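You operate a simulated robot arm through the tools that you are given. There is no shell and no other tool. Be economical: measure what you need, move in short steps, check, and stop when the job is done.

You are at the controls of a simulated two-armed robot. One attempt, no reset.

TASK
Pick up the 70 mm dowel box from the low bench with one hand, pass it to the other hand and put it on the assembly bench.

It is judged by the outcome, as a careful person would: the job done as asked, and still so three seconds after it is handed in. It fails if anything else is knocked over, pushed out of place, dropped, spilled or broken.

THE ROBOT
Two 7-joint arms with two-finger parallel grippers on one trunk, on a base that drives. Base frame: it is fixed to the floor where the robot stands at the start and does not move with it; the origin is under the middle of the robot, x ahead of it, y to its left, z up. Lengths are in m, angles in degrees, forces in N, time in s.
The left shoulder is at the start at [0.07, 0.13, 0.962], the right one opposite. With the tool pointing down near the work surface each hand reaches from about 0.1 to 0.5 m from the robot's upright axis, wherever it stands, measured 20 degrees to its own side. Places, roughly: assembly bench [-1.1, -0.2, 0.8]. Payload 1.57 kg a hand.
Tool frame (each hand has its own): the origin (TCP) lies between the finger pads and is the grasp point; the fingertips stand 0.03 m ahead of it; z points along the fingers, y is the line along which they close. Largest opening 0.08 m; finger width 0.017, thickness 0.012; the body of the gripper, 0.04 by 0.082 m, starts 0.08 m behind the TCP.
Orientation is told as [roll, pitch, yaw] about the base's x, y, z axes, in that order, counted from this pose: with the fingers straight down and closing along the base's y, the tool's x points along the base's -x, its y along +y and its z along -z.

THE INTERFACE
- The arms move only by the tool jog_arm. It takes "left_commands", "right_commands" or both (then of equal length, played together; a hand with none holds still); each is a list of rows, each a list of 7 numbers: the shift along the base's x, y, z in m, then the turn, a rotation vector about the base's x, y, z in degrees, then the opening, from 0 (shut) to 1 (fully open). In form: [[tx, ty, tz, rx, ry, rz, gripper], ...]. A call has 1 to 10 rows; each row shifts and turns the commanded pose from where the row before left it. Rows are played at 5 a second. More than 0.05 m and 8.6 degrees between two rows, or a gripper value outside its range, and nothing of the call is played. Where a pose cannot be reached the arm comes as near as it can. A force on the tool above 40 N (or 10 N above the force at the start of the call, whichever is more), or a blocked arm, ends the call early, and 0.2 s more pass. Each finger travels about 0.108 m/s and halts on what it meets, pressing with about 43 N; the grip force reading is that of the motor and also rises with nothing between the fingers. The clock runs only during rows and for 0.2 s after the last one: add rows that do not move to give the fingers time. It gives the time, the measured TCP pose, the force on the tool (base axes), the opening and the grip force at its end, in the units of the frame above (readings bear some noise), with the torque about the TCP (base axes, N m) and any sound that the robot's microphone picked up.
- Cameras (640 x 400 px; columns grow to the right, rows downward): "scene" is now at [0.1288, 0.0215, 1.1748]; the picture's right is [0.25, -0.97, 0.00], its down [-0.70, -0.18, -0.70] and it looks along [0.68, 0.17, -0.72] (base axes); focal length 259 px, centre (320, 200). "left" rides on the left gripper at [0.072, 0.007, -0.122] in its tool frame; the picture's right is [-0.09, 1.00, 0.00], its down [-0.84, -0.08, -0.54] and it looks along [-0.54, -0.05, 0.84] (tool axes); focal length 238 px, centre (320, 200). "right" rides on the right gripper at [0.072, -0.007, -0.122] in its tool frame; the picture's right is [0.09, 1.00, 0.00], its down [-0.84, 0.08, -0.54] and it looks along [-0.54, 0.05, 0.84] (tool axes); focal length 238 px, centre (320, 200). There is no depth. A picture from a camera that has moved, and an enlarged one, comes with that camera's place and axes in the base frame and with its lens.
- snapshot(camera): a new picture of that camera. The clock stands still meanwhile.
- lift_body(by): slides the trunk up (or, below 0, down) by that many m; the arms and the scene camera ride with it, the base frame stays. It gives what a move gives, with no picture.
- roll_base(legs): drives the robot by 1 to 6 legs, each [ahead, left, turn to the left] in m, m and degrees, along the robot's own axes; the way and the turn of a leg run together, so that a leg with both is an arc; at most 1.5 m and 180 degrees a leg. The arms and the cameras ride along, it lands a little off, and it stops where it bumps. It gives what a move gives.
- aim_head(pan, tilt): turns the head with the scene camera to pan (to the left, within 86 degrees either way) and tilt (down, from -29 to 69), counted from straight ahead of the robot. It gives what a move gives.
- zoom(camera, box): a new picture of the part [left, top, right, bottom] of that camera's present view, enlarged. The clock stands still meanwhile.
- close_job(): hands the job in; it is judged then, once.

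Work in short steps. Places have to be worked out from the pictures, the camera data and where the tool is seen: move nearer, look again, correct. Check each grasp and each placing, and mend what went wrong. You have 120 turns and 88 pictures in all, those below and enlarged ones among them. Open the grippers and draw the arms clear of the work before you hand the job in, unless the task says otherwise; then end with one line.

The tools are called after "Request:" as name(argument=value, ...) on one line, values as JSON. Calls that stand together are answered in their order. jog_arm: Moves the arms, as the interface text tells. Its arguments: {"type":"object","properties":{"left_commands":{"type":"array","items":{"type":"array","items":{"type":"number"}}},"right_commands":{"type":"array","items":{"type":"array","items":{"type":"number"}}}},"required":[]} The other tools are called the same way: lift_body (by) slides the trunk up or down; roll_base (legs) drives the base; aim_head (pan, tilt) turns the head that bears the scene camera; snapshot (camera) takes a picture; zoom (camera, box) takes an enlarged picture of a part of a camera's view; close_job () hands the job in.

At the start:

```text
time_s: 0.0
left_tool_pos: [0.334, 0.1573, 0.9219]
left_orientation: [0.1, -0.1, -0.1]
left_force: [-0.6, 0.5, -0.7]
left_ft_torque: [-0.01, 0.0, 0.0]
left_opening: 0.0801
left_finger_force: 0.1
right_tool_pos: [0.3588, -0.1181, 0.8529]
right_orientation: [0.0, 0.0, 0.0]
right_force: [-0.5, 0.6, -0.4]
right_ft_torque: [0.0, -0.03, 0.02]
right_opening: 0.0798
right_finger_force: 0.2
trunk travel left (down, up): [-0.6, 0.34]
robot x, y, heading: [-0.0004, 0.0021, 0.1]
head pan, tilt: [14.3, 45.8]
```

scene: 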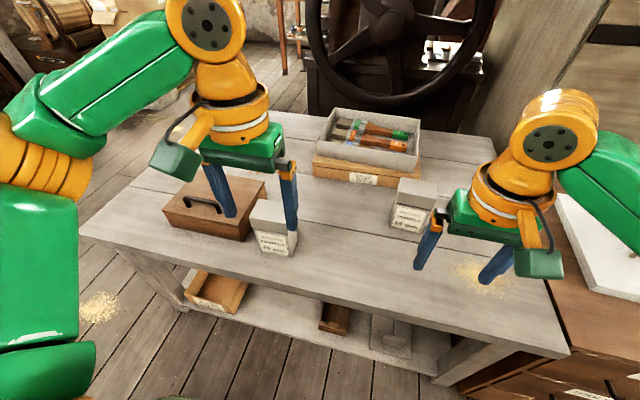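
right: 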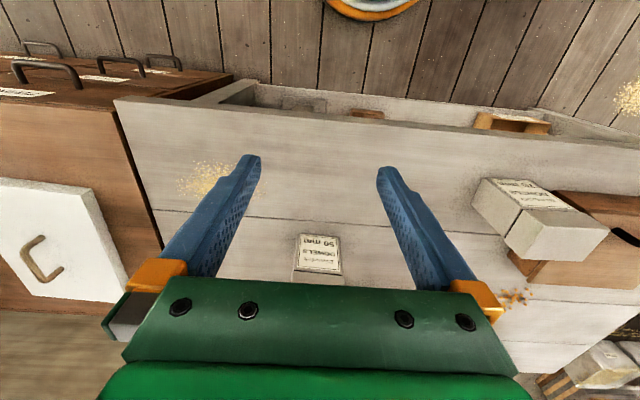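
left: 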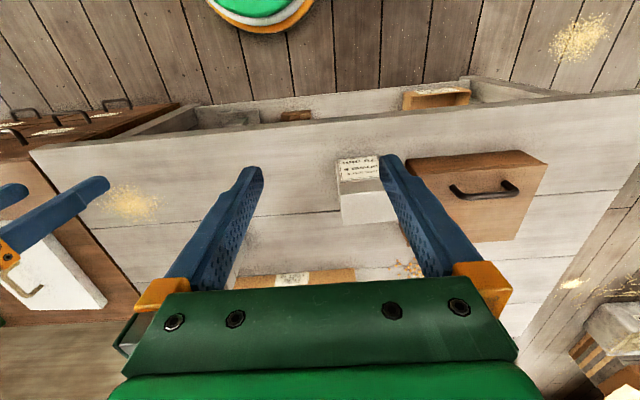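

I see two labelled dowel boxes; I zoom to read the labels.

Request:
zoom(camera="scene", box=[160, 160, 320, 260])

Request:
zoom(camera="scene", box=[340, 150, 500, 250])

Request:
zoom(camera="left", box=[300, 130, 460, 230])

```text
4.00 times, centred on (240, 210) of scene
camera zoom: at [0.1288, 0.0215, 1.1748], right [0.25, -0.97, 0.0], down [-0.7, -0.18, -0.7], along [0.68, 0.17, -0.72], focal length 1037 px, centre (640, 160)
```

zoom: 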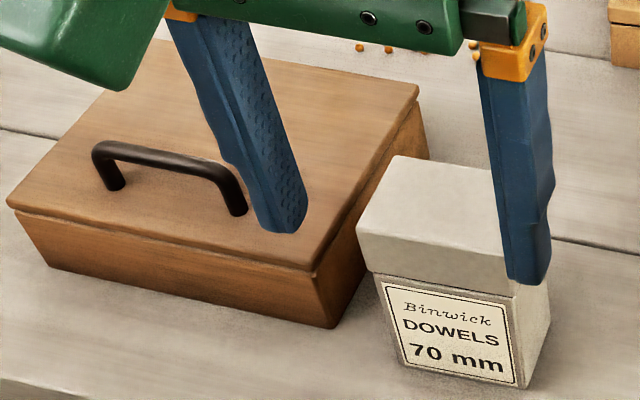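

```text
4.00 times, centred on (420, 200) of scene
camera zoom: at [0.1288, 0.0215, 1.1748], right [0.25, -0.97, 0.0], down [-0.7, -0.18, -0.7], along [0.68, 0.17, -0.72], focal length 1037 px, centre (-80, 200)
```

zoom: 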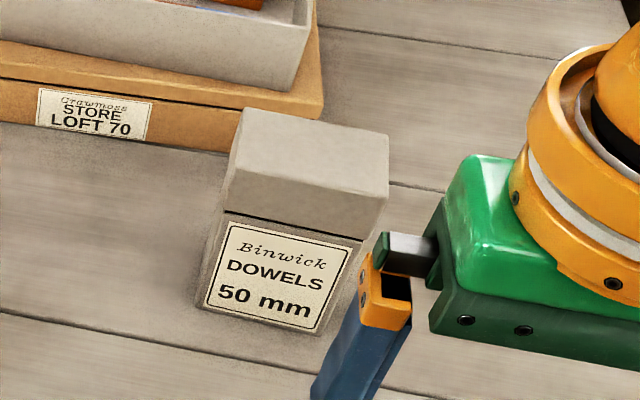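

```text
4.00 times, centred on (380, 180) of left
camera zoom: at [0.2613, 0.1628, 1.0442], right [0.09, 1.0, 0.0], down [0.84, -0.08, 0.54], along [0.54, -0.05, -0.84], focal length 953 px, centre (80, 280)
```

zoom: 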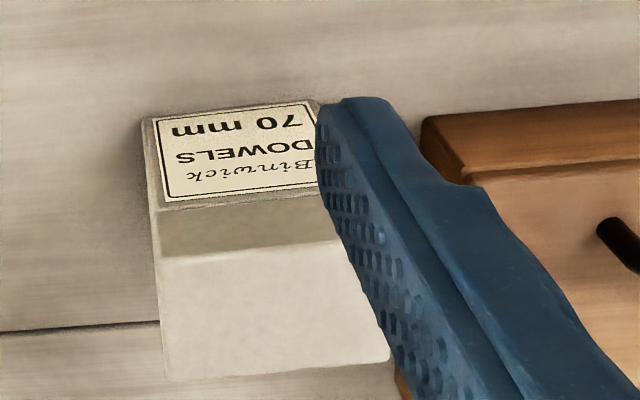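

The 70 mm box is near [0.48, 0.22], with its top at z≈0.737 and the bench at ≈0.60. It is about 0.056 deep in x, 0.088 wide in y, and yawed ≈+2.5°. The left hand has to close along x, so I turn it about -87° in the air.

Request:
jog_arm(left_commands=[[0.01, 0.006, 0, 0, 0, -8.5, 1], [0.01, 0.006, 0, 0, 0, -8.5, 1], [0.01, 0.006, 0, 0, 0, -8.5, 1], [0.01, 0.006, 0, 0, 0, -8.5, 1], [0.01, 0.006, 0, 0, 0, -8.5, 1], [0.01, 0.006, 0, 0, 0, -8.5, 1], [0.01, 0.006, 0, 0, 0, -8.5, 1], [0.01, 0.006, 0, 0, 0, -8.5, 1], [0.01, 0.006, 0, 0, 0, -8.5, 1], [0.01, 0.006, 0, 0, 0, -8.5, 1]])

```text
time_s: 2.2
left_tool_pos: [0.435, 0.2166, 0.9218]
left_orientation: [-0.1, 0.0, -85.1]
left_force: [-0.9, -0.2, 0.6]
left_ft_torque: [0.01, -0.02, -0.02]
left_opening: 0.08
left_finger_force: 0.1
right_tool_pos: [0.3592, -0.1187, 0.8528]
right_orientation: [0.0, 0.1, 0.0]
right_force: [-0.1, 0.6, 0.1]
right_ft_torque: [-0.03, 0.01, -0.03]
right_opening: 0.08
right_finger_force: 0.0
trunk travel left (down, up): [-0.6, 0.34]
robot x, y, heading: [0.0022, 0.0024, 0.3]
head pan, tilt: [14.3, 45.8]
```

The arm tracks well. I move over the box in x, come down to just above the lid and look again.

Request:
jog_arm(left_commands=[[0.02, 0.002, -0.02, 0, 0, -2.4, 1], [0.025, 0.002, -0.03, 0, 0, 0, 1], [0, 0, -0.04, 0, 0, 0, 1], [0, 0, -0.04, 0, 0, 0, 1], [0, 0, 0, 0, 0, 0, 1]])

Request:
snapshot(camera="left")

Request:
zoom(camera="scene", box=[160, 110, 352, 270])

```text
time_s: 3.4
left_tool_pos: [0.4868, 0.222, 0.7941]
left_orientation: [-0.2, -0.1, -87.4]
left_force: [0.3, 0.0, 0.4]
left_ft_torque: [-0.04, 0.01, 0.0]
left_opening: 0.0802
left_finger_force: 0.1
left hand out of reach, approached as far as the arm can: row 2, 3, 4
right_tool_pos: [0.358, -0.1193, 0.8524]
right_orientation: [0.0, 0.0, 0.0]
right_force: [-0.1, 0.4, 0.8]
right_ft_torque: [0.02, -0.02, 0.01]
right_opening: 0.0801
right_finger_force: 0.1
trunk travel left (down, up): [-0.6, 0.34]
robot x, y, heading: [-0.0001, -0.0, 0.2]
head pan, tilt: [14.3, 45.8]
```

```text
81 pictures are left
camera left: at [0.4891, 0.293, 0.9166], right [1.0, -0.05, 0.0], down [-0.04, -0.84, 0.54], along [-0.03, -0.54, -0.84], focal length 238 px, centre (320, 200)
```

left: 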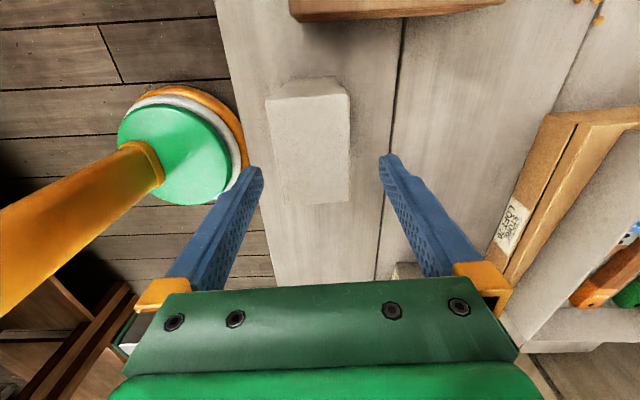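

```text
2.50 times, centred on (256, 190) of scene
camera zoom: at [0.1283, 0.0212, 1.1749], right [0.25, -0.97, 0.0], down [-0.69, -0.18, -0.7], along [0.68, 0.17, -0.72], focal length 648 px, centre (480, 225)
```

zoom: 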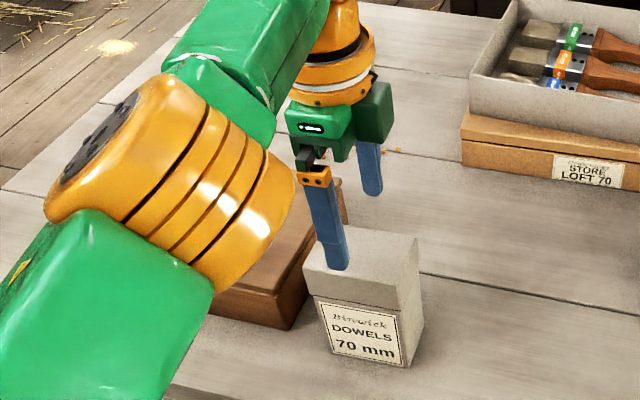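

The projected box corners match this view, so the box centre is [0.480, 0.2205]. The hand is 7 mm too far in x, so I correct that and come down a little to check reach.

Request:
jog_arm(left_commands=[[-0.007, -0.001, 0, 0, 0, 0, 1], [0, 0, -0.015, 0, 0, 0, 1], [0, 0, 0, 0, 0, 0, 1]])

```text
time_s: 4.2
left_tool_pos: [0.4875, 0.2241, 0.7792]
left_orientation: [-0.1, 0.1, -87.4]
left_force: [0.5, -0.1, -0.2]
left_ft_torque: [0.0, -0.03, 0.0]
left_opening: 0.0799
left_finger_force: 0.0
left hand out of reach, approached as far as the arm can: row 1
right_tool_pos: [0.3582, -0.1193, 0.8537]
right_orientation: [0.0, -0.1, 0.0]
right_force: [-0.6, 0.3, 0.2]
right_ft_torque: [0.01, 0.03, 0.0]
right_opening: 0.0799
right_finger_force: 0.0
trunk travel left (down, up): [-0.6, 0.34]
robot x, y, heading: [0.0004, -0.0002, 0.2]
head pan, tilt: [14.3, 45.8]
```

The hand would not move back in x, probably because of the elbow posture. I raise the trunk a little to give the arm another posture and try again.

Request:
lift_body(by=0.1)

Request:
jog_arm(left_commands=[[-0.004, -0.002, -0.02, 0, 0, 0, 1], [-0.004, -0.001, -0.02, 0, 0, 0, 1], [0, 0, -0.03, 0, 0, 0, 1], [0, 0, -0.03, 0, 0, 0, 1], [0, 0, 0, 0, 0, 0, 1]])

```text
time_s: 5.5
left_tool_pos: [0.4871, 0.2234, 0.8799]
left_orientation: [-0.3, 0.0, -87.4]
left_force: [0.2, -0.2, -0.1]
left_ft_torque: [0.02, 0.0, 0.02]
left_opening: 0.08
left_finger_force: 0.0
right_tool_pos: [0.3587, -0.119, 0.9534]
right_orientation: [0.1, -0.1, 0.1]
right_force: [-0.1, 0.2, 0.7]
right_ft_torque: [0.0, 0.01, -0.03]
right_opening: 0.0802
right_finger_force: 0.1
trunk travel left (down, up): [-0.7, 0.24]
robot x, y, heading: [-0.0008, -0.001, 0.2]
head pan, tilt: [14.3, 45.8]
```

```text
time_s: 6.7
left_tool_pos: [0.4825, 0.222, 0.7798]
left_orientation: [-0.2, 0.0, -87.4]
left_force: [0.2, 1.0, 0.4]
left_ft_torque: [-0.02, 0.01, -0.01]
left_opening: 0.08
left_finger_force: 0.1
left hand out of reach, approached as far as the arm can: row 1, 2, 4
right_tool_pos: [0.3597, -0.1199, 0.9519]
right_orientation: [0.0, 0.0, 0.0]
right_force: [0.1, -0.1, -0.4]
right_ft_torque: [-0.01, 0.01, -0.03]
right_opening: 0.08
right_finger_force: 0.1
trunk travel left (down, up): [-0.7, 0.24]
robot x, y, heading: [0.0006, -0.0052, 0.1]
head pan, tilt: [14.3, 45.8]
```

The hand is now centred within 2.5 mm and has about 9 mm clearance per side. I lower the fingers around the lid in small steps; contact would stop the call.

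Request:
jog_arm(left_commands=[[-0.001, 0, -0.02, 0, 0, 0, 1], [-0.001, 0, -0.02, 0, 0, 0, 1], [0, 0, -0.02, 0, 0, 0, 1], [0, 0, -0.015, 0, 0, 0, 1], [0, 0, 0, 0, 0, 0, 1]])

Request:
snapshot(camera="left")

Request:
snapshot(camera="scene")

```text
time_s: 7.9
left_tool_pos: [0.4647, 0.2227, 0.7105]
left_orientation: [-0.3, 0.1, -87.4]
left_force: [0.6, -0.9, 0.3]
left_ft_torque: [-0.01, -0.01, 0.01]
left_opening: 0.0798
left_finger_force: 0.2
left hand out of reach, approached as far as the arm can: row 1, 3, 4
right_tool_pos: [0.3595, -0.119, 0.9532]
right_orientation: [0.0, 0.0, 0.0]
right_force: [-0.8, -0.1, 1.0]
right_ft_torque: [-0.01, -0.02, -0.01]
right_opening: 0.08
right_finger_force: 0.0
trunk travel left (down, up): [-0.7, 0.24]
robot x, y, heading: [-0.0007, 0.0019, -0.2]
head pan, tilt: [14.3, 45.8]
```

```text
79 pictures are left
camera left: at [0.4678, 0.2945, 0.8337], right [1.0, -0.05, 0.0], down [-0.04, -0.84, 0.54], along [-0.03, -0.54, -0.84], focal length 238 px, centre (320, 200)
```

left: 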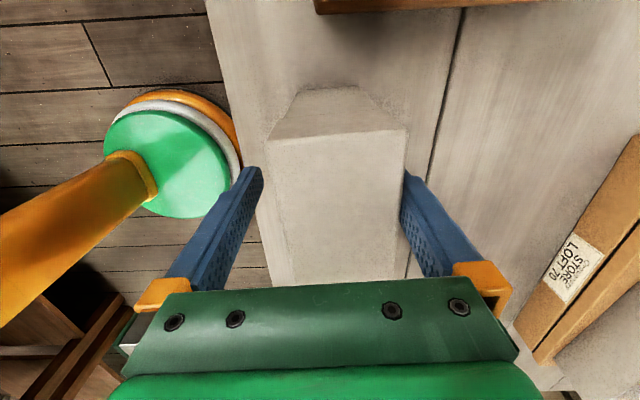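

```text
78 pictures are left
camera scene: at [0.1292, 0.0214, 1.2748], right [0.25, -0.97, 0.0], down [-0.7, -0.18, -0.7], along [0.68, 0.17, -0.72], focal length 259 px, centre (320, 200)
```

scene: 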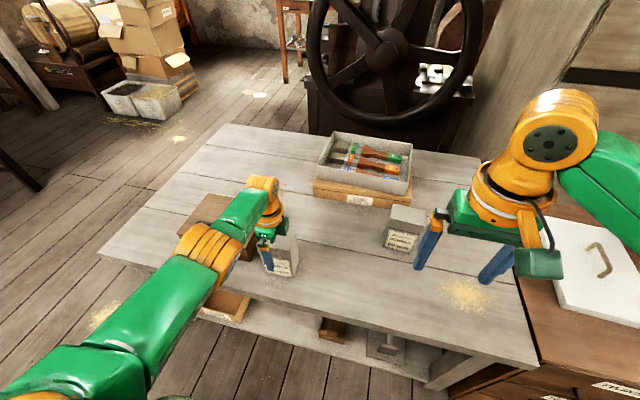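

The arm is stretched to its limit and slid 18 mm in x. The box lies at radius 0.53 m, just past the stated reach. I raise the hand straight clear, shifting x slightly forward to ease off the back finger, and then drive the base a little closer.

Request:
jog_arm(left_commands=[[0.003, 0, 0.01, 0, 0, 0, 1], [0.005, 0, 0.03, 0, 0, 0, 1], [0, 0, 0.04, 0, 0, 0, 1], [0, 0, 0.03, 0, 0, 0, 1], [0, 0, 0, 0, 0, 0, 1]])

Request:
aim_head(pan=0, tilt=69)

Request:
snapshot(camera="scene")

Request:
snapshot(camera="left")

```text
time_s: 9.1
left_tool_pos: [0.4712, 0.2238, 0.8209]
left_orientation: [-0.2, 0.0, -87.3]
left_force: [-0.1, 0.4, -0.5]
left_ft_torque: [-0.02, -0.02, 0.0]
left_opening: 0.08
left_finger_force: 0.2
right_tool_pos: [0.3586, -0.119, 0.9522]
right_orientation: [0.0, 0.1, 0.0]
right_force: [-0.1, 0.4, -0.3]
right_ft_torque: [0.01, -0.01, -0.01]
right_opening: 0.08
right_finger_force: 0.1
trunk travel left (down, up): [-0.7, 0.24]
robot x, y, heading: [0.0007, -0.0012, 0.2]
head pan, tilt: [14.3, 45.8]
```

```text
time_s: 10.0
left_tool_pos: [0.471, 0.2253, 0.8215]
left_orientation: [-0.2, 0.0, -87.3]
left_force: [-0.2, 0.8, 0.0]
left_ft_torque: [0.02, -0.01, -0.01]
left_opening: 0.08
left_finger_force: 0.1
right_tool_pos: [0.359, -0.1194, 0.9538]
right_orientation: [-0.1, -0.1, 0.1]
right_force: [0.2, 0.9, 0.4]
right_ft_torque: [0.02, 0.02, 0.01]
right_opening: 0.0801
right_finger_force: 0.1
trunk travel left (down, up): [-0.7, 0.24]
robot x, y, heading: [-0.0001, -0.0015, 0.0]
head pan, tilt: [0.0, 68.8]
```

```text
77 pictures are left
camera scene: at [0.1066, 0.0017, 1.2472], right [0.0, -1.0, 0.0], down [-0.93, 0.0, -0.36], along [0.36, 0.0, -0.93], focal length 259 px, centre (320, 200)
```

scene: 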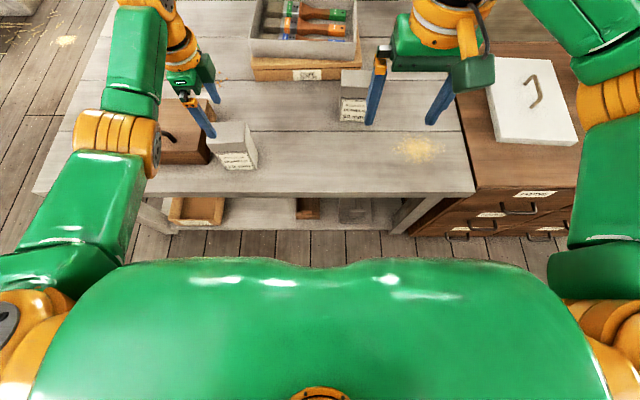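

```text
76 pictures are left
camera left: at [0.4743, 0.2955, 0.9437], right [1.0, -0.05, 0.0], down [-0.04, -0.84, 0.54], along [-0.03, -0.54, -0.84], focal length 238 px, centre (320, 200)
```

left: 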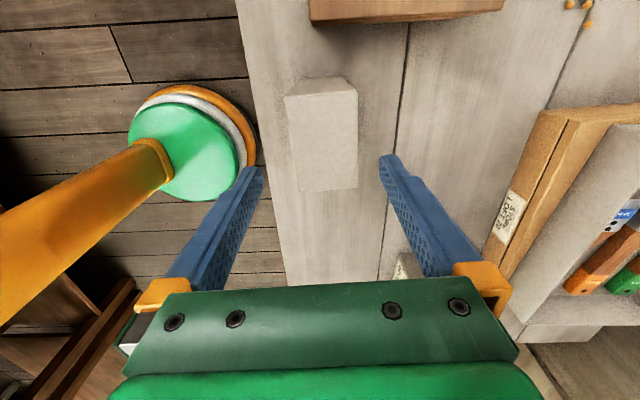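

The box was nudged about 5 mm and is now centred near [0.473, 0.219] with almost no yaw. The floor is visible past the body, so the base front is at x ≤ 0.28 and the bench front is at 0.39. A 7 cm drive forward is safe with the hand at this height.

Request:
roll_base(legs=[[0.07, 0, 0]])

Request:
jog_arm(left_commands=[[-0.02, -0.001, 0, 0, 0, 0, 1], [-0.02, -0.001, 0, 0, 0, 0, 1], [-0.02, -0.001, 0, 0, 0, 0, 1], [-0.008, -0.001, 0, 0, 0, 0, 1], [0, 0, -0.02, 0, 0, 0, 1], [0, 0, 0, 0, 0, 0, 1]])

```text
time_s: 11.0
left_tool_pos: [0.538, 0.223, 0.8229]
left_orientation: [0.0, 0.0, -87.4]
left_force: [0.6, 0.1, 0.7]
left_ft_torque: [-0.01, -0.02, 0.02]
left_opening: 0.08
left_finger_force: 0.1
right_tool_pos: [0.4253, -0.1187, 0.9529]
right_orientation: [0.0, -0.2, 0.1]
right_force: [-1.0, 0.6, 0.8]
right_ft_torque: [-0.01, -0.03, -0.02]
right_opening: 0.0799
right_finger_force: 0.1
trunk travel left (down, up): [-0.7, 0.24]
robot x, y, heading: [0.0686, 0.0028, -0.1]
head pan, tilt: [0.0, 68.8]
```

```text
time_s: 12.4
left_tool_pos: [0.4709, 0.2209, 0.801]
left_orientation: [-0.3, 0.0, -87.4]
left_force: [0.5, 0.7, -0.6]
left_ft_torque: [-0.02, -0.01, 0.02]
left_opening: 0.08
left_finger_force: 0.0
right_tool_pos: [0.4263, -0.1186, 0.9518]
right_orientation: [0.1, 0.0, 0.0]
right_force: [0.1, 0.1, -0.1]
right_ft_torque: [0.01, 0.0, 0.04]
right_opening: 0.0799
right_finger_force: 0.0
trunk travel left (down, up): [-0.7, 0.24]
robot x, y, heading: [0.0679, 0.0036, -0.0]
head pan, tilt: [0.0, 68.8]
```

The arm now tracks exactly. I correct 2 mm and descend to just past the lid top, then check for drift.

Request:
jog_arm(left_commands=[[0.002, -0.002, -0.02, 0, 0, 0, 1], [0, 0, -0.02, 0, 0, 0, 1], [0, 0, -0.015, 0, 0, 0, 1], [0, 0, 0, 0, 0, 0, 1]])

Request:
snapshot(camera="left")

```text
time_s: 13.4
left_tool_pos: [0.4735, 0.2177, 0.7471]
left_orientation: [-0.2, 0.0, -87.5]
left_force: [0.2, 0.3, 0.4]
left_ft_torque: [0.0, 0.02, 0.0]
left_opening: 0.0803
left_finger_force: 0.0
right_tool_pos: [0.4278, -0.1191, 0.9519]
right_orientation: [-0.1, 0.1, 0.0]
right_force: [0.2, -0.1, -0.3]
right_ft_torque: [-0.01, 0.04, 0.01]
right_opening: 0.08
right_finger_force: 0.0
trunk travel left (down, up): [-0.7, 0.24]
robot x, y, heading: [0.0695, -0.0007, -0.1]
head pan, tilt: [0.0, 68.8]
```

```text
75 pictures are left
camera left: at [0.4767, 0.2895, 0.8698], right [1.0, -0.05, 0.0], down [-0.04, -0.84, 0.54], along [-0.03, -0.54, -0.84], focal length 238 px, centre (320, 200)
```

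left: 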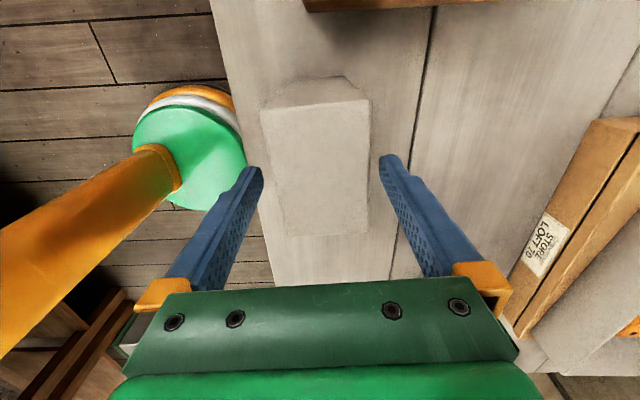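

The fingers straddle the lid, centred. I lower to TCP z≈0.705 and close.

Request:
jog_arm(left_commands=[[0, 0.001, -0.02, 0, 0, 0, 1], [0, 0, -0.021, 0, 0, 0, 1], [0, 0, 0, 0, 0, 0, 1], [0, 0, 0, 0, 0, 0, 0.6], [0, 0, 0, 0, 0, 0, 0.4], [0, 0, 0, 0, 0, 0, 0], [0, 0, 0, 0, 0, 0, 0], [0, 0, 0, 0, 0, 0, 0]])

```text
time_s: 15.2
left_tool_pos: [0.4729, 0.2185, 0.7057]
left_orientation: [-0.2, 0.0, -87.5]
left_force: [0.8, -0.5, -0.5]
left_ft_torque: [-0.09, -0.17, -0.01]
left_opening: 0.0599
left_finger_force: 43.0
right_tool_pos: [0.4266, -0.1194, 0.9523]
right_orientation: [0.0, -0.1, 0.0]
right_force: [0.1, 0.6, 0.5]
right_ft_torque: [0.0, 0.02, 0.03]
right_opening: 0.08
right_finger_force: 0.1
trunk travel left (down, up): [-0.7, 0.24]
robot x, y, heading: [0.0717, -0.0013, -0.1]
head pan, tilt: [0.0, 68.8]
```

The grip holds at 60 mm with 43 N. I make a short lift of 15 mm to see whether the whole box comes up and not just the lid.

Request:
jog_arm(left_commands=[[0, 0, 0.005, 0, 0, 0, 0], [0, 0, 0.005, 0, 0, 0, 0], [0, 0, 0.005, 0, 0, 0, 0], [0, 0, 0, 0, 0, 0, 0]])

Request:
aim_head(pan=20, tilt=50)

Request:
zoom(camera="scene", box=[200, 100, 440, 250])

```text
time_s: 16.2
left_tool_pos: [0.474, 0.2192, 0.7194]
left_orientation: [-0.3, -0.1, -87.3]
left_force: [0.0, -0.4, -3.3]
left_ft_torque: [-0.01, -0.01, -0.02]
left_opening: 0.0597
left_finger_force: 42.8
right_tool_pos: [0.4275, -0.1202, 0.9517]
right_orientation: [0.0, 0.1, -0.1]
right_force: [0.3, 1.1, -0.4]
right_ft_torque: [0.01, 0.04, 0.02]
right_opening: 0.0799
right_finger_force: 0.1
trunk travel left (down, up): [-0.7, 0.24]
robot x, y, heading: [0.0678, -0.0037, -0.3]
head pan, tilt: [0.0, 68.8]
```

```text
time_s: 17.0
left_tool_pos: [0.4734, 0.2199, 0.7193]
left_orientation: [-0.2, 0.0, -87.5]
left_force: [-0.4, 0.9, -3.5]
left_ft_torque: [-0.01, 0.03, -0.02]
left_opening: 0.0595
left_finger_force: 42.8
right_tool_pos: [0.4269, -0.1186, 0.9522]
right_orientation: [0.0, 0.1, 0.0]
right_force: [1.0, 0.3, 0.8]
right_ft_torque: [0.02, -0.01, 0.0]
right_opening: 0.08
right_finger_force: 0.0
trunk travel left (down, up): [-0.7, 0.24]
robot x, y, heading: [0.0631, -0.0017, -0.0]
head pan, tilt: [20.0, 50.0]
```

```text
2.67 times, centred on (320, 175) of scene
camera zoom: at [0.1915, 0.0281, 1.2689], right [0.34, -0.94, 0.0], down [-0.72, -0.26, -0.64], along [0.6, 0.22, -0.77], focal length 691 px, centre (320, 267)
```

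zoom: 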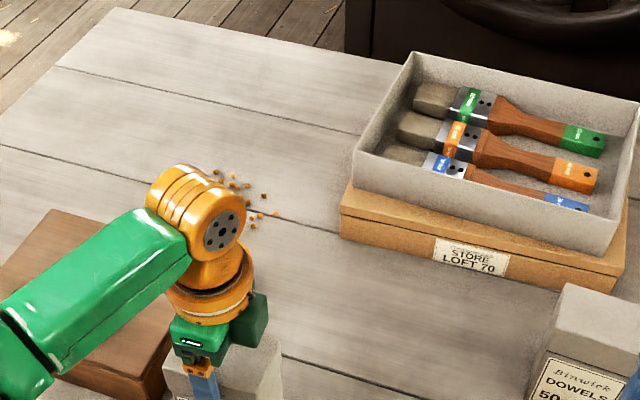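

The tool now carries about 3.4 N. I look lower in the view to see the body of the box.

Request:
zoom(camera="scene", box=[200, 200, 360, 300])

```text
4.00 times, centred on (280, 250) of scene
camera zoom: at [0.1915, 0.0281, 1.2689], right [0.34, -0.94, 0.0], down [-0.72, -0.26, -0.64], along [0.6, 0.22, -0.77], focal length 1037 px, centre (480, 0)
```

zoom: 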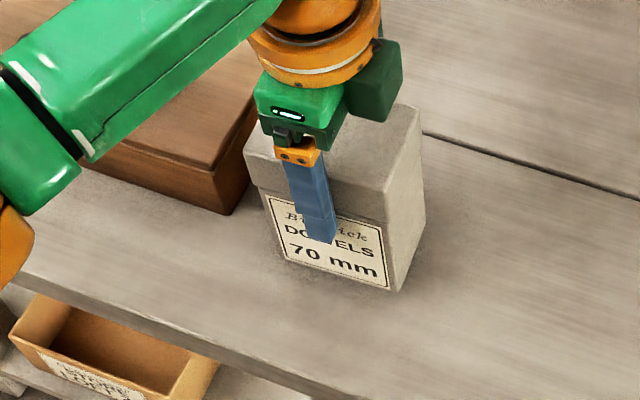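

The whole box is up, lid and body together. I lift it high and bring it toward the middle for the pass.

Request:
jog_arm(left_commands=[[0, 0, 0.03, 0, 0, 0, 0], [0, 0, 0.04, 0, 0, 0, 0], [0, 0, 0.04, 0, 0, 0, 0], [0, 0, 0.04, 0, 0, 0, 0], [-0.01, -0.01, 0.04, 0, 0, 0, 0], [-0.01, -0.01, 0.04, 0, 0, 0, 0], [-0.01, -0.01, 0.03, 0, 0, 0, 0], [0, -0.01, 0, 0, 0, 0, 0], [0, 0, 0, 0, 0, 0, 0]], right_commands=[[0, -0.02, 0, 0, 0, 0, 1], [0, -0.02, 0, 0, 0, 0, 1], [0, -0.02, 0, 0, 0, 0, 1], [0, -0.02, 0, 0, 0, 0, 1], [0, -0.02, 0, 0, 0, 0, 1], [0, -0.02, 0, 0, 0, 0, 1], [0, 0, 0, 0, 0, 0, 1], [0, 0, 0, 0, 0, 0, 1], [0, 0, 0, 0, 0, 0, 1]])

```text
time_s: 19.0
left_tool_pos: [0.4453, 0.178, 0.9789]
left_orientation: [-0.4, 0.0, -87.5]
left_force: [0.0, 0.0, -3.1]
left_ft_torque: [0.0, -0.03, -0.01]
left_opening: 0.0597
left_finger_force: 43.7
right_tool_pos: [0.4281, -0.239, 0.9525]
right_orientation: [0.1, 0.1, 0.0]
right_force: [0.7, 0.7, 0.4]
right_ft_torque: [0.0, -0.01, 0.0]
right_opening: 0.0799
right_finger_force: 0.0
trunk travel left (down, up): [-0.7, 0.24]
robot x, y, heading: [0.0681, 0.0018, 0.1]
head pan, tilt: [20.0, 50.0]
```

Next I orient the right hand well clear of the box: yaw about -87.5°, then pitch the fingers toward +y (≈20° below horizontal).

Request:
jog_arm(right_commands=[[0, 0, 0, 0, 0, -8.5, 1], [0, 0, 0, 0, 0, -8.5, 1], [0, 0, 0, 0, 0, -8.5, 1], [0, 0, 0, 0, 0, -8.5, 1], [0, 0, 0, 0, 0, -8.5, 1], [0, 0, 0, 0, 0, -8.5, 1], [0, 0, 0, 0, 0, -8.5, 1], [0, 0, 0, 0, 0, -8.5, 1], [0, 0, 0, 0, 0, -8.5, 1], [0, 0, 0, 0, 0, -8.5, 1]])

Request:
jog_arm(right_commands=[[-0.01, 0, 0, 0, 0, -2.5, 1], [-0.01, 0, 0, 8.5, 0.37, 0, 1], [-0.01, 0, 0, 8.5, 0.37, 0, 1], [0, 0, 0, 8.5, 0.37, 0, 1], [0, 0, 0, 8.5, 0.37, 0, 1], [0, 0, 0, 8.5, 0.37, 0, 1], [0, 0, 0, 8.5, 0.37, 0, 1], [0, 0, 0, 8.5, 0.37, 0, 1], [0, 0, 0, 8.5, 0.37, 0, 1], [0, 0, 0, 0, 0, 0, 1]])

Request:
snapshot(camera="right")

Request:
snapshot(camera="scene")

```text
time_s: 21.2
left_tool_pos: [0.4456, 0.1792, 0.9789]
left_orientation: [-0.2, 0.0, -87.3]
left_force: [0.8, -0.3, -3.8]
left_ft_torque: [-0.01, -0.03, -0.02]
left_opening: 0.0597
left_finger_force: 42.7
right_tool_pos: [0.4273, -0.2378, 0.9533]
right_orientation: [-0.1, 0.0, -85.2]
right_force: [-0.2, 0.3, -0.5]
right_ft_torque: [0.0, -0.02, 0.01]
right_opening: 0.0801
right_finger_force: 0.1
trunk travel left (down, up): [-0.7, 0.24]
robot x, y, heading: [0.0707, 0.0029, -0.2]
head pan, tilt: [20.0, 50.0]
```

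```text
time_s: 23.4
left_tool_pos: [0.4455, 0.1785, 0.9795]
left_orientation: [-0.2, 0.0, -87.2]
left_force: [0.6, 0.7, -2.5]
left_ft_torque: [0.0, -0.04, 0.0]
left_opening: 0.0597
left_finger_force: 43.2
right_tool_pos: [0.3967, -0.2405, 0.951]
right_orientation: [-0.2, 68.3, -87.6]
right_force: [0.1, 0.3, 1.0]
right_ft_torque: [-0.02, 0.0, 0.0]
right_opening: 0.0801
right_finger_force: 0.1
trunk travel left (down, up): [-0.7, 0.24]
robot x, y, heading: [0.0693, 0.002, -0.2]
head pan, tilt: [20.0, 50.0]
```

```text
72 pictures are left
camera right: at [0.3947, -0.3258, 1.0628], right [0.99, 0.08, 0.08], down [0.11, -0.81, -0.58], along [0.02, 0.58, -0.81], focal length 238 px, centre (320, 200)
```

right: 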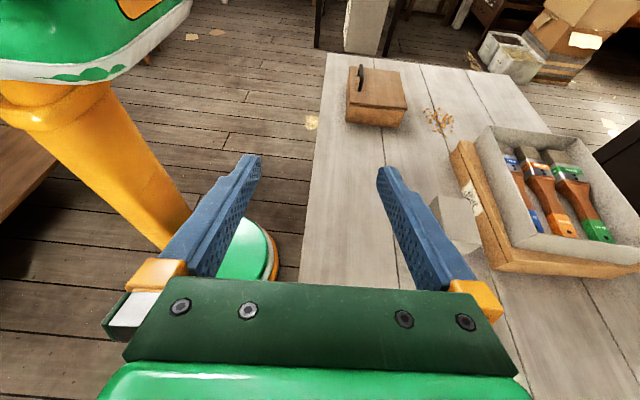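

```text
71 pictures are left
camera scene: at [0.1914, 0.0282, 1.269], right [0.34, -0.94, 0.0], down [-0.72, -0.26, -0.64], along [0.6, 0.22, -0.77], focal length 259 px, centre (320, 200)
```

scene: 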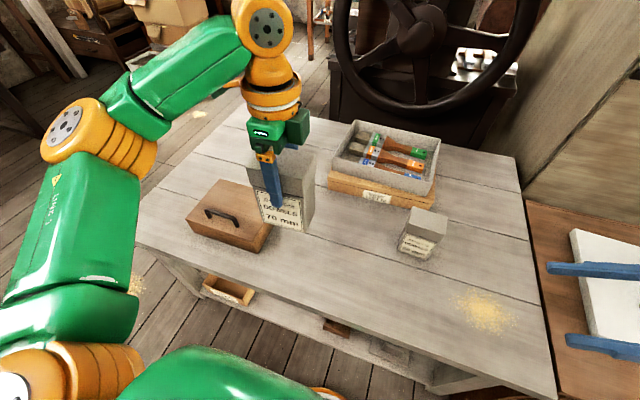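

The right hand is oriented. I move the box to the midline with the left hand and line up the right hand beside it, still clear.

Request:
jog_arm(left_commands=[[-0.01, -0.03, 0, 0, 0, 0, 0], [-0.01, -0.03, 0, 0, 0, 0, 0], [-0.005, -0.03, 0, 0, 0, 0, 0], [0, -0.03, 0, 0, 0, 0, 0], [0, 0, 0, 0, 0, 0, 0]], right_commands=[[0.01, 0.02, -0.01, 0, 0, 0, 1], [0.01, 0.02, -0.01, 0, 0, 0, 1], [0.005, 0.02, -0.01, 0, 0, 0, 1], [0, 0.02, 0, 0, 0, 0, 1], [0, 0, 0, 0, 0, 0, 1]])

Request:
aim_head(pan=0, tilt=45)

Request:
snapshot(camera="right")

Request:
snapshot(camera="scene")

```text
time_s: 24.6
left_tool_pos: [0.4189, 0.0587, 0.9803]
left_orientation: [-0.3, 0.0, -87.4]
left_force: [0.0, -0.1, -2.9]
left_ft_torque: [0.0, 0.0, -0.01]
left_opening: 0.06
left_finger_force: 42.8
right_tool_pos: [0.4232, -0.158, 0.9216]
right_orientation: [-0.2, 68.0, -87.8]
right_force: [-0.3, -0.1, 0.2]
right_ft_torque: [0.03, 0.02, 0.01]
right_opening: 0.08
right_finger_force: 0.1
trunk travel left (down, up): [-0.7, 0.24]
robot x, y, heading: [0.0674, -0.0026, -0.1]
head pan, tilt: [20.0, 50.0]
```

```text
time_s: 25.5
left_tool_pos: [0.4186, 0.059, 0.9809]
left_orientation: [-0.2, -0.1, -87.3]
left_force: [0.2, 0.2, -4.1]
left_ft_torque: [-0.01, -0.01, 0.04]
left_opening: 0.0599
left_finger_force: 43.3
right_tool_pos: [0.4228, -0.1586, 0.9214]
right_orientation: [-0.2, 68.1, -87.8]
right_force: [0.6, -0.7, -0.7]
right_ft_torque: [-0.02, -0.03, 0.0]
right_opening: 0.08
right_finger_force: 0.1
trunk travel left (down, up): [-0.7, 0.24]
robot x, y, heading: [0.0686, -0.0014, 0.1]
head pan, tilt: [0.0, 45.0]
```

```text
70 pictures are left
camera right: at [0.4206, -0.2461, 1.0318], right [0.99, 0.08, 0.08], down [0.11, -0.81, -0.57], along [0.02, 0.58, -0.81], focal length 238 px, centre (320, 200)
```

right: 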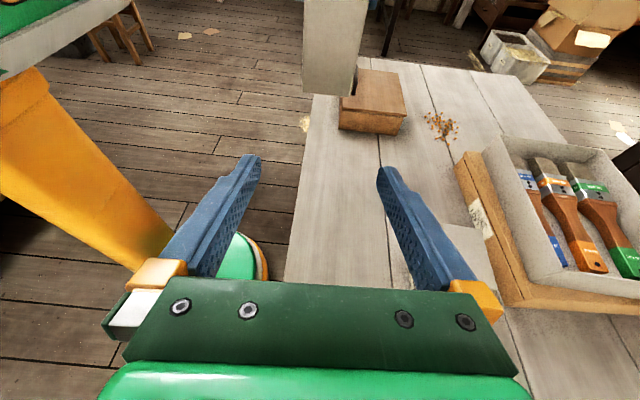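

```text
69 pictures are left
camera scene: at [0.2004, 0.0015, 1.2759], right [0.0, -1.0, 0.0], down [-0.71, 0.0, -0.71], along [0.71, 0.0, -0.71], focal length 259 px, centre (320, 200)
```

scene: 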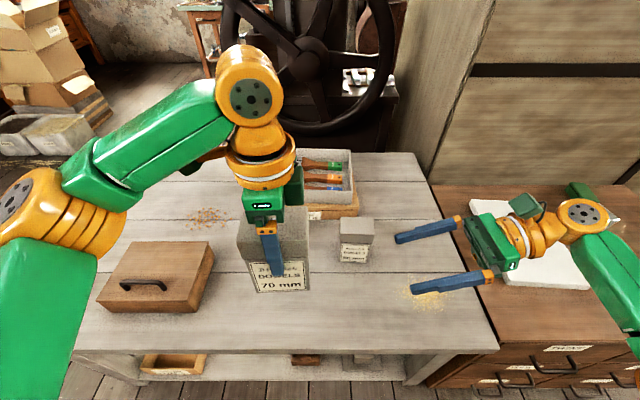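

The box projection matches, with its bottom at z≈0.876 and x from 0.39 to 0.448. I bring the right fingers up close to the box, aligned at x≈0.419.

Request:
jog_arm(right_commands=[[-0.002, 0.035, 0, 0, 0, 0, 1], [-0.002, 0.035, 0, 0, 0, 0, 1], [0, 0.035, 0, 0, 0, 0, 1], [0, 0.025, 0, 0, 0, 0, 1], [0, 0, 0, 0, 0, 0, 1]])

Request:
snapshot(camera="right")

Request:
snapshot(camera="scene")

```text
time_s: 26.7
left_tool_pos: [0.4188, 0.0591, 0.9804]
left_orientation: [-0.2, 0.0, -87.5]
left_force: [0.3, 0.3, -2.9]
left_ft_torque: [0.0, -0.01, 0.0]
left_opening: 0.0597
left_finger_force: 42.7
right_tool_pos: [0.4185, -0.0286, 0.9253]
right_orientation: [-0.2, 68.1, -87.7]
right_force: [0.0, 0.0, 0.0]
right_ft_torque: [-0.01, -0.04, -0.01]
right_opening: 0.08
right_finger_force: 0.1
trunk travel left (down, up): [-0.7, 0.24]
robot x, y, heading: [0.0659, -0.0022, 0.0]
head pan, tilt: [0.0, 45.0]
```

```text
68 pictures are left
camera right: at [0.4158, -0.1166, 1.0348], right [0.99, 0.08, 0.08], down [0.11, -0.81, -0.57], along [0.02, 0.58, -0.81], focal length 238 px, centre (320, 200)
```

right: 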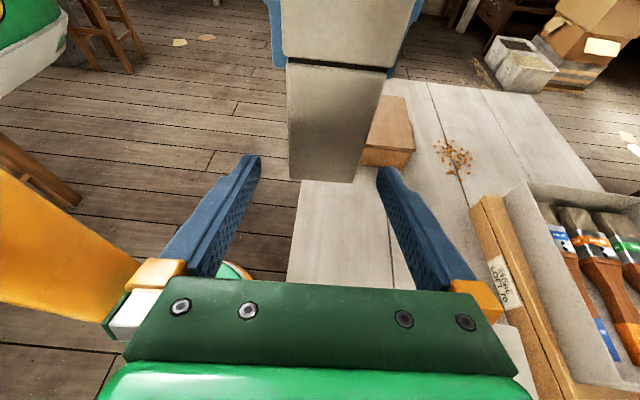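

```text
67 pictures are left
camera scene: at [0.2003, 0.0011, 1.2759], right [0.0, -1.0, 0.0], down [-0.71, 0.0, -0.71], along [0.71, 0.0, -0.71], focal length 259 px, centre (320, 200)
```

scene: 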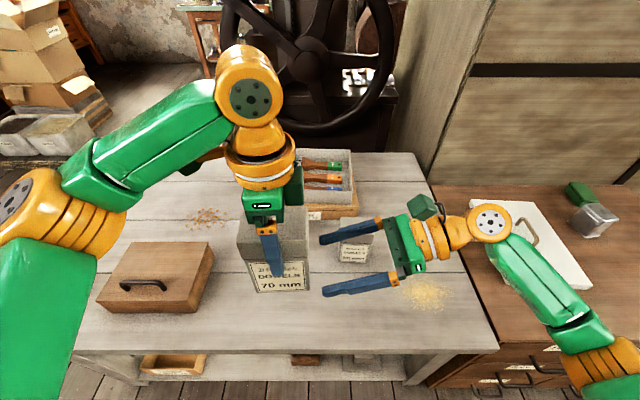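

The fingers straddle the box body cleanly. I advance 7 cm around the lower body and stop before closing.

Request:
jog_arm(right_commands=[[0, 0.02, -0.002, 0, 0, 0, 1], [0, 0.02, -0.002, 0, 0, 0, 1], [0, 0.02, 0, 0, 0, 0, 1], [0, 0.01, 0, 0, 0, 0, 1], [0, 0, 0, 0, 0, 0, 1]])

Request:
zoom(camera="scene", box=[200, 150, 440, 300])

Request:
snapshot(camera="right")

```text
time_s: 27.9
left_tool_pos: [0.4176, 0.0597, 0.9803]
left_orientation: [-0.2, 0.0, -87.4]
left_force: [-0.6, -0.1, -2.9]
left_ft_torque: [0.0, -0.01, -0.01]
left_opening: 0.0598
left_finger_force: 42.6
right_tool_pos: [0.4186, 0.0405, 0.92]
right_orientation: [-0.2, 68.0, -87.7]
right_force: [0.5, 0.7, -0.3]
right_ft_torque: [0.0, -0.01, -0.04]
right_opening: 0.0799
right_finger_force: 0.1
trunk travel left (down, up): [-0.7, 0.24]
robot x, y, heading: [0.0689, -0.0005, -0.1]
head pan, tilt: [0.0, 45.0]
```

```text
2.67 times, centred on (320, 225) of scene
camera zoom: at [0.2004, 0.0013, 1.2759], right [0.0, -1.0, 0.0], down [-0.71, 0.0, -0.71], along [0.71, 0.0, -0.71], focal length 691 px, centre (320, 133)
```

zoom: 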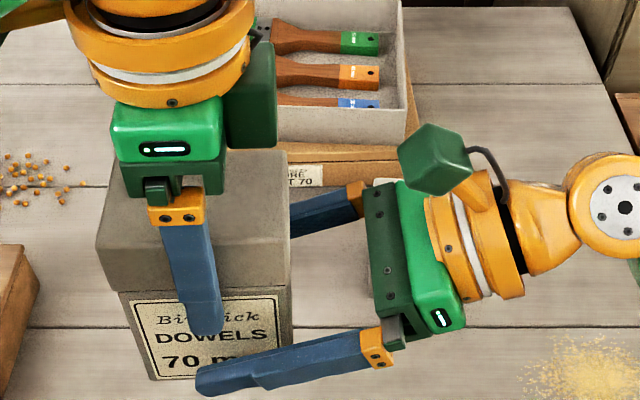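

```text
65 pictures are left
camera right: at [0.4163, -0.0453, 1.03], right [0.99, 0.08, 0.08], down [0.11, -0.81, -0.57], along [0.02, 0.58, -0.81], focal length 238 px, centre (320, 200)
```

right: 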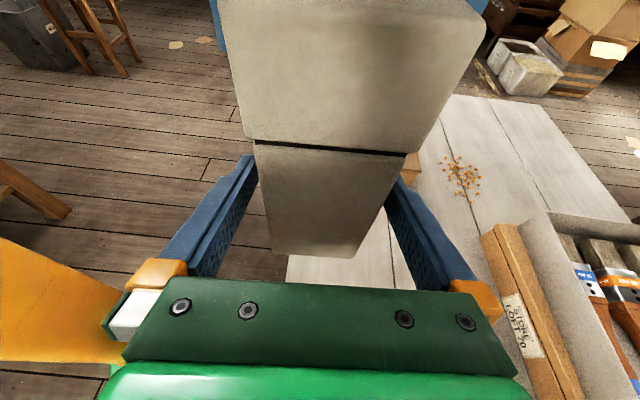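

The geometry is as planned and the fingers of the two hands are clear of each other. I close the right hand.

Request:
jog_arm(right_commands=[[0, 0, 0, 0, 0, 0, 0.8], [0, 0, 0, 0, 0, 0, 0.6], [0, 0, 0, 0, 0, 0, 0.3], [0, 0, 0, 0, 0, 0, 0], [0, 0, 0, 0, 0, 0, 0], [0, 0, 0, 0, 0, 0, 0]])

```text
time_s: 29.3
left_tool_pos: [0.4183, 0.0596, 0.9799]
left_orientation: [-0.3, 0.0, -87.5]
left_force: [-5.2, -2.5, -3.0]
left_ft_torque: [0.0, 0.11, -0.32]
left_opening: 0.0595
left_finger_force: 43.3
right_tool_pos: [0.4192, 0.0403, 0.9188]
right_orientation: [-0.2, 68.1, -87.7]
right_force: [4.8, 3.7, 0.3]
right_ft_torque: [-0.19, 0.16, 0.26]
right_opening: 0.0596
right_finger_force: 43.2
trunk travel left (down, up): [-0.7, 0.24]
robot x, y, heading: [0.0662, 0.0012, -0.0]
head pan, tilt: [0.0, 45.0]
```

Both hands hold the box and the internal forces are small. I open the left hand fully and let things settle.

Request:
jog_arm(left_commands=[[0, 0, 0, 0, 0, 0, 0.8], [0, 0, 0, 0, 0, 0, 1], [0, 0, 0, 0, 0, 0, 1], [0, 0, 0, 0, 0, 0, 1]], right_commands=[[0, 0, 0, 0, 0, 0, 0], [0, 0, 0, 0, 0, 0, 0], [0, 0, 0, 0, 0, 0, 0], [0, 0, 0, 0, 0, 0, 0]])

Request:
zoom(camera="scene", box=[200, 150, 440, 300])

```text
time_s: 30.3
left_tool_pos: [0.4188, 0.0598, 0.9807]
left_orientation: [-0.2, 0.0, -87.4]
left_force: [-0.1, 0.3, -0.2]
left_ft_torque: [0.0, -0.01, 0.01]
left_opening: 0.08
left_finger_force: 0.0
right_tool_pos: [0.4187, 0.0408, 0.9178]
right_orientation: [-0.2, 68.2, -87.7]
right_force: [0.9, -0.1, 0.4]
right_ft_torque: [-0.11, 0.01, 0.01]
right_opening: 0.0596
right_finger_force: 42.9
trunk travel left (down, up): [-0.7, 0.24]
robot x, y, heading: [0.0653, 0.0009, 0.1]
head pan, tilt: [0.0, 45.0]
```

```text
2.67 times, centred on (320, 225) of scene
camera zoom: at [0.2004, 0.0015, 1.2759], right [0.0, -1.0, 0.0], down [-0.71, 0.0, -0.71], along [0.71, 0.0, -0.71], focal length 691 px, centre (320, 133)
```

zoom: 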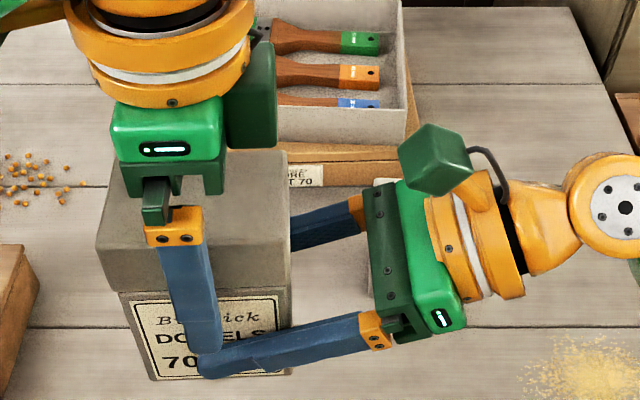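

The box stays steady in the right hand. I raise the left hand straight up slowly, clear of the box.

Request:
jog_arm(left_commands=[[0, 0, 0.01, 0, 0, 0, 1], [0, 0, 0.02, 0, 0, 0, 1], [0, 0, 0.03, 0, 0, 0, 1], [0, 0, 0.03, 0, 0, 0, 1], [0, 0.01, 0.03, 0, 0, 0, 1], [0, 0.04, 0.01, 0, 0, 0, 1], [0, 0.04, 0, 0, 0, 0, 1], [0, 0.04, 0, 0, 0, 0, 1], [0, 0, 0, 0, 0, 0, 1]], right_commands=[[0, 0, 0, 0, 0, 0, 0], [0, 0, 0, 0, 0, 0, 0], [0, 0, 0, 0, 0, 0, 0], [0, 0, 0, 0, 0, 0, 0], [0, 0, 0, 0, 0, 0, 0], [0, 0, 0, 0, 0, 0, 0], [0, 0, 0, 0, 0, 0, 0], [0, 0, 0, 0, 0, 0, 0], [0, 0, 0, 0, 0, 0, 0]])

Request:
snapshot(camera="scene")

Request:
snapshot(camera="right")

```text
time_s: 32.3
left_tool_pos: [0.4195, 0.1892, 1.1086]
left_orientation: [-0.1, 0.0, -87.5]
left_force: [0.5, -0.8, -0.9]
left_ft_torque: [0.0, 0.03, 0.01]
left_opening: 0.0801
left_finger_force: 0.0
right_tool_pos: [0.4187, 0.0399, 0.9181]
right_orientation: [-0.4, 68.0, -87.7]
right_force: [-0.1, -0.2, -0.3]
right_ft_torque: [-0.08, -0.01, -0.03]
right_opening: 0.06
right_finger_force: 43.3
trunk travel left (down, up): [-0.7, 0.24]
robot x, y, heading: [0.0662, -0.0002, 0.1]
head pan, tilt: [0.0, 45.0]
```

```text
63 pictures are left
camera scene: at [0.2005, 0.0009, 1.2759], right [0.0, -1.0, 0.0], down [-0.71, 0.0, -0.71], along [0.71, 0.0, -0.71], focal length 259 px, centre (320, 200)
```

scene: 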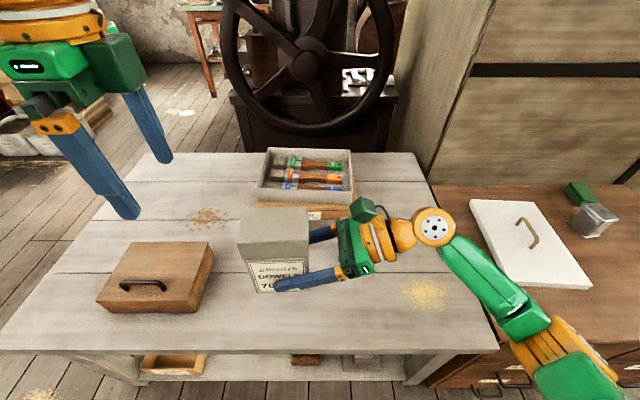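

```text
62 pictures are left
camera right: at [0.4164, -0.0458, 1.0298], right [0.99, 0.08, 0.08], down [0.11, -0.81, -0.57], along [0.02, 0.58, -0.81], focal length 238 px, centre (320, 200)
```

right: 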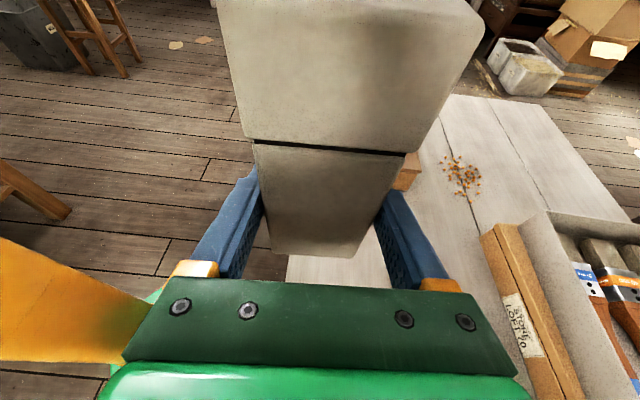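

The pass worked: the right hand holds the box alone. I back away from the low bench a bit and look round for the assembly bench.

Request:
roll_base(legs=[[-0.15, 0, 0]])

Request:
aim_head(pan=-86, tilt=30)

Request:
snapshot(camera="scene")

Request:
aim_head(pan=86, tilt=30)

Request:
snapshot(camera="scene")

```text
time_s: 33.7
left_tool_pos: [0.2693, 0.1897, 1.1087]
left_orientation: [-0.5, 0.1, -87.5]
left_force: [-0.5, 0.3, 0.5]
left_ft_torque: [0.03, 0.02, 0.01]
left_opening: 0.0799
left_finger_force: 0.1
right_tool_pos: [0.2684, 0.0402, 0.9181]
right_orientation: [-0.4, 68.2, -88.0]
right_force: [0.7, -0.2, -3.9]
right_ft_torque: [-0.09, 0.01, 0.0]
right_opening: 0.0594
right_finger_force: 43.0
trunk travel left (down, up): [-0.7, 0.24]
robot x, y, heading: [-0.0846, 0.0032, -0.0]
head pan, tilt: [0.0, 45.0]
```

```text
time_s: 35.3
left_tool_pos: [0.2666, 0.1887, 1.1089]
left_orientation: [-0.2, 0.0, -87.5]
left_force: [-0.2, 0.1, -0.5]
left_ft_torque: [0.01, -0.05, -0.02]
left_opening: 0.0804
left_finger_force: 0.0
right_tool_pos: [0.2666, 0.0405, 0.9192]
right_orientation: [-0.3, 68.1, -87.8]
right_force: [0.2, -0.2, -3.0]
right_ft_torque: [-0.03, -0.01, 0.02]
right_opening: 0.0597
right_finger_force: 42.4
trunk travel left (down, up): [-0.7, 0.24]
robot x, y, heading: [-0.084, -0.0012, -0.1]
head pan, tilt: [-85.9, 30.0]
```

```text
61 pictures are left
camera scene: at [-0.0273, -0.0884, 1.2986], right [-1.0, -0.07, 0.0], down [-0.04, 0.5, -0.87], along [0.06, -0.86, -0.5], focal length 259 px, centre (320, 200)
```

scene: 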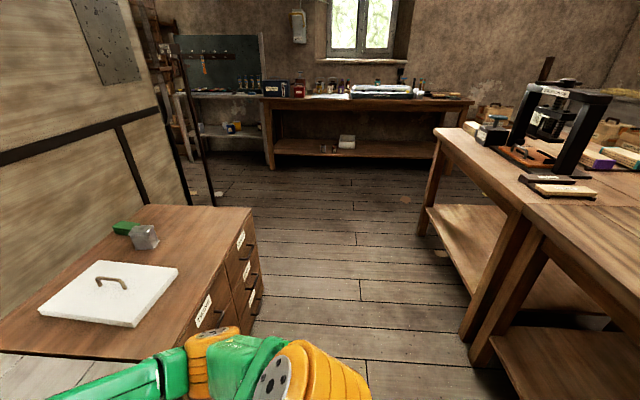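

```text
time_s: 37.9
left_tool_pos: [0.2669, 0.1888, 1.1099]
left_orientation: [-0.2, 0.1, -87.4]
left_force: [0.4, -0.4, -0.5]
left_ft_torque: [0.03, -0.02, 0.04]
left_opening: 0.0798
left_finger_force: 0.1
right_tool_pos: [0.2672, 0.0404, 0.9196]
right_orientation: [-0.2, 68.1, -87.8]
right_force: [-0.3, 0.7, -3.7]
right_ft_torque: [-0.09, -0.02, -0.03]
right_opening: 0.0597
right_finger_force: 42.8
trunk travel left (down, up): [-0.7, 0.24]
robot x, y, heading: [-0.0824, -0.0025, 0.1]
head pan, tilt: [85.9, 30.0]
```

```text
60 pictures are left
camera scene: at [-0.0271, 0.092, 1.2986], right [1.0, -0.07, 0.0], down [-0.04, -0.5, -0.87], along [0.06, 0.86, -0.5], focal length 259 px, centre (320, 200)
```

scene: 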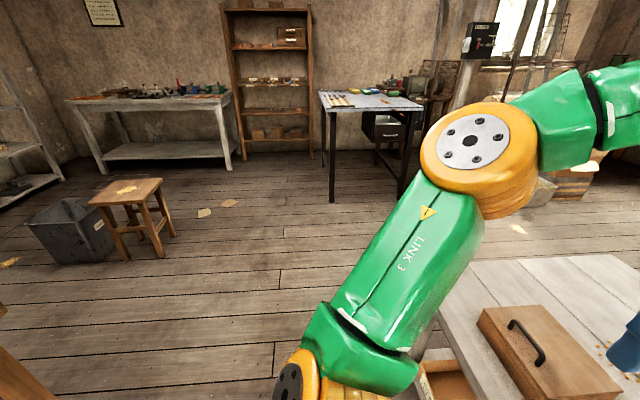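

The assembly bench lies behind me, with its front edge at about x≈-0.68. I raise the trunk slightly for clearance, turn 90° left and look toward it.

Request:
lift_body(by=0.1)

Request:
roll_base(legs=[[0, 0, 90]])

Request:
aim_head(pan=80, tilt=40)

Request:
snapshot(camera="scene")

```text
time_s: 39.2
left_tool_pos: [0.2665, 0.1893, 1.2088]
left_orientation: [-0.2, -0.1, -87.5]
left_force: [-0.4, 0.6, -0.3]
left_ft_torque: [0.0, 0.03, -0.01]
left_opening: 0.08
left_finger_force: 0.0
right_tool_pos: [0.2666, 0.0403, 1.0197]
right_orientation: [-0.3, 68.2, -87.8]
right_force: [-0.3, 0.2, -3.1]
right_ft_torque: [-0.03, 0.0, -0.03]
right_opening: 0.0601
right_finger_force: 43.4
trunk travel left (down, up): [-0.8, 0.14]
robot x, y, heading: [-0.0845, 0.0017, -0.2]
head pan, tilt: [85.9, 30.0]
```

```text
time_s: 43.5
left_tool_pos: [-0.2874, 0.3442, 1.2092]
left_orientation: [-0.2, 0.0, 4.7]
left_force: [-1.0, 0.7, 0.5]
left_ft_torque: [0.01, 0.01, 0.01]
left_opening: 0.0799
left_finger_force: 0.1
right_tool_pos: [-0.1382, 0.35, 1.0197]
right_orientation: [-0.2, 68.1, 4.3]
right_force: [0.0, 0.5, -3.1]
right_ft_torque: [-0.02, -0.06, -0.02]
right_opening: 0.0596
right_finger_force: 42.6
trunk travel left (down, up): [-0.8, 0.14]
robot x, y, heading: [-0.0838, -0.0003, 91.9]
head pan, tilt: [85.9, 30.0]
```

```text
time_s: 44.2
left_tool_pos: [-0.2879, 0.3447, 1.2097]
left_orientation: [-0.2, 0.0, 4.7]
left_force: [-0.6, 0.3, 0.7]
left_ft_torque: [0.0, 0.0, -0.03]
left_opening: 0.08
left_finger_force: 0.1
right_tool_pos: [-0.1395, 0.3507, 1.0192]
right_orientation: [-0.2, 68.0, 4.4]
right_force: [-0.2, -0.3, -3.8]
right_ft_torque: [-0.01, -0.03, 0.02]
right_opening: 0.06
right_finger_force: 43.0
trunk travel left (down, up): [-0.8, 0.14]
robot x, y, heading: [-0.0841, 0.0025, 91.9]
head pan, tilt: [80.0, 40.0]
```

```text
59 pictures are left
camera scene: at [-0.1709, 0.0644, 1.3833], right [0.14, 0.99, 0.0], down [0.64, -0.09, -0.77], along [-0.76, 0.1, -0.64], focal length 259 px, centre (320, 200)
```

scene: 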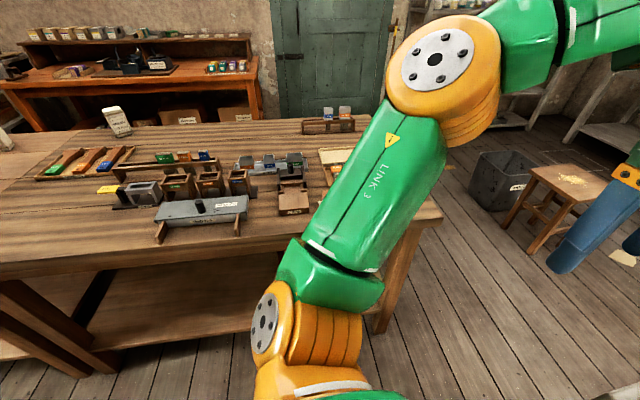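

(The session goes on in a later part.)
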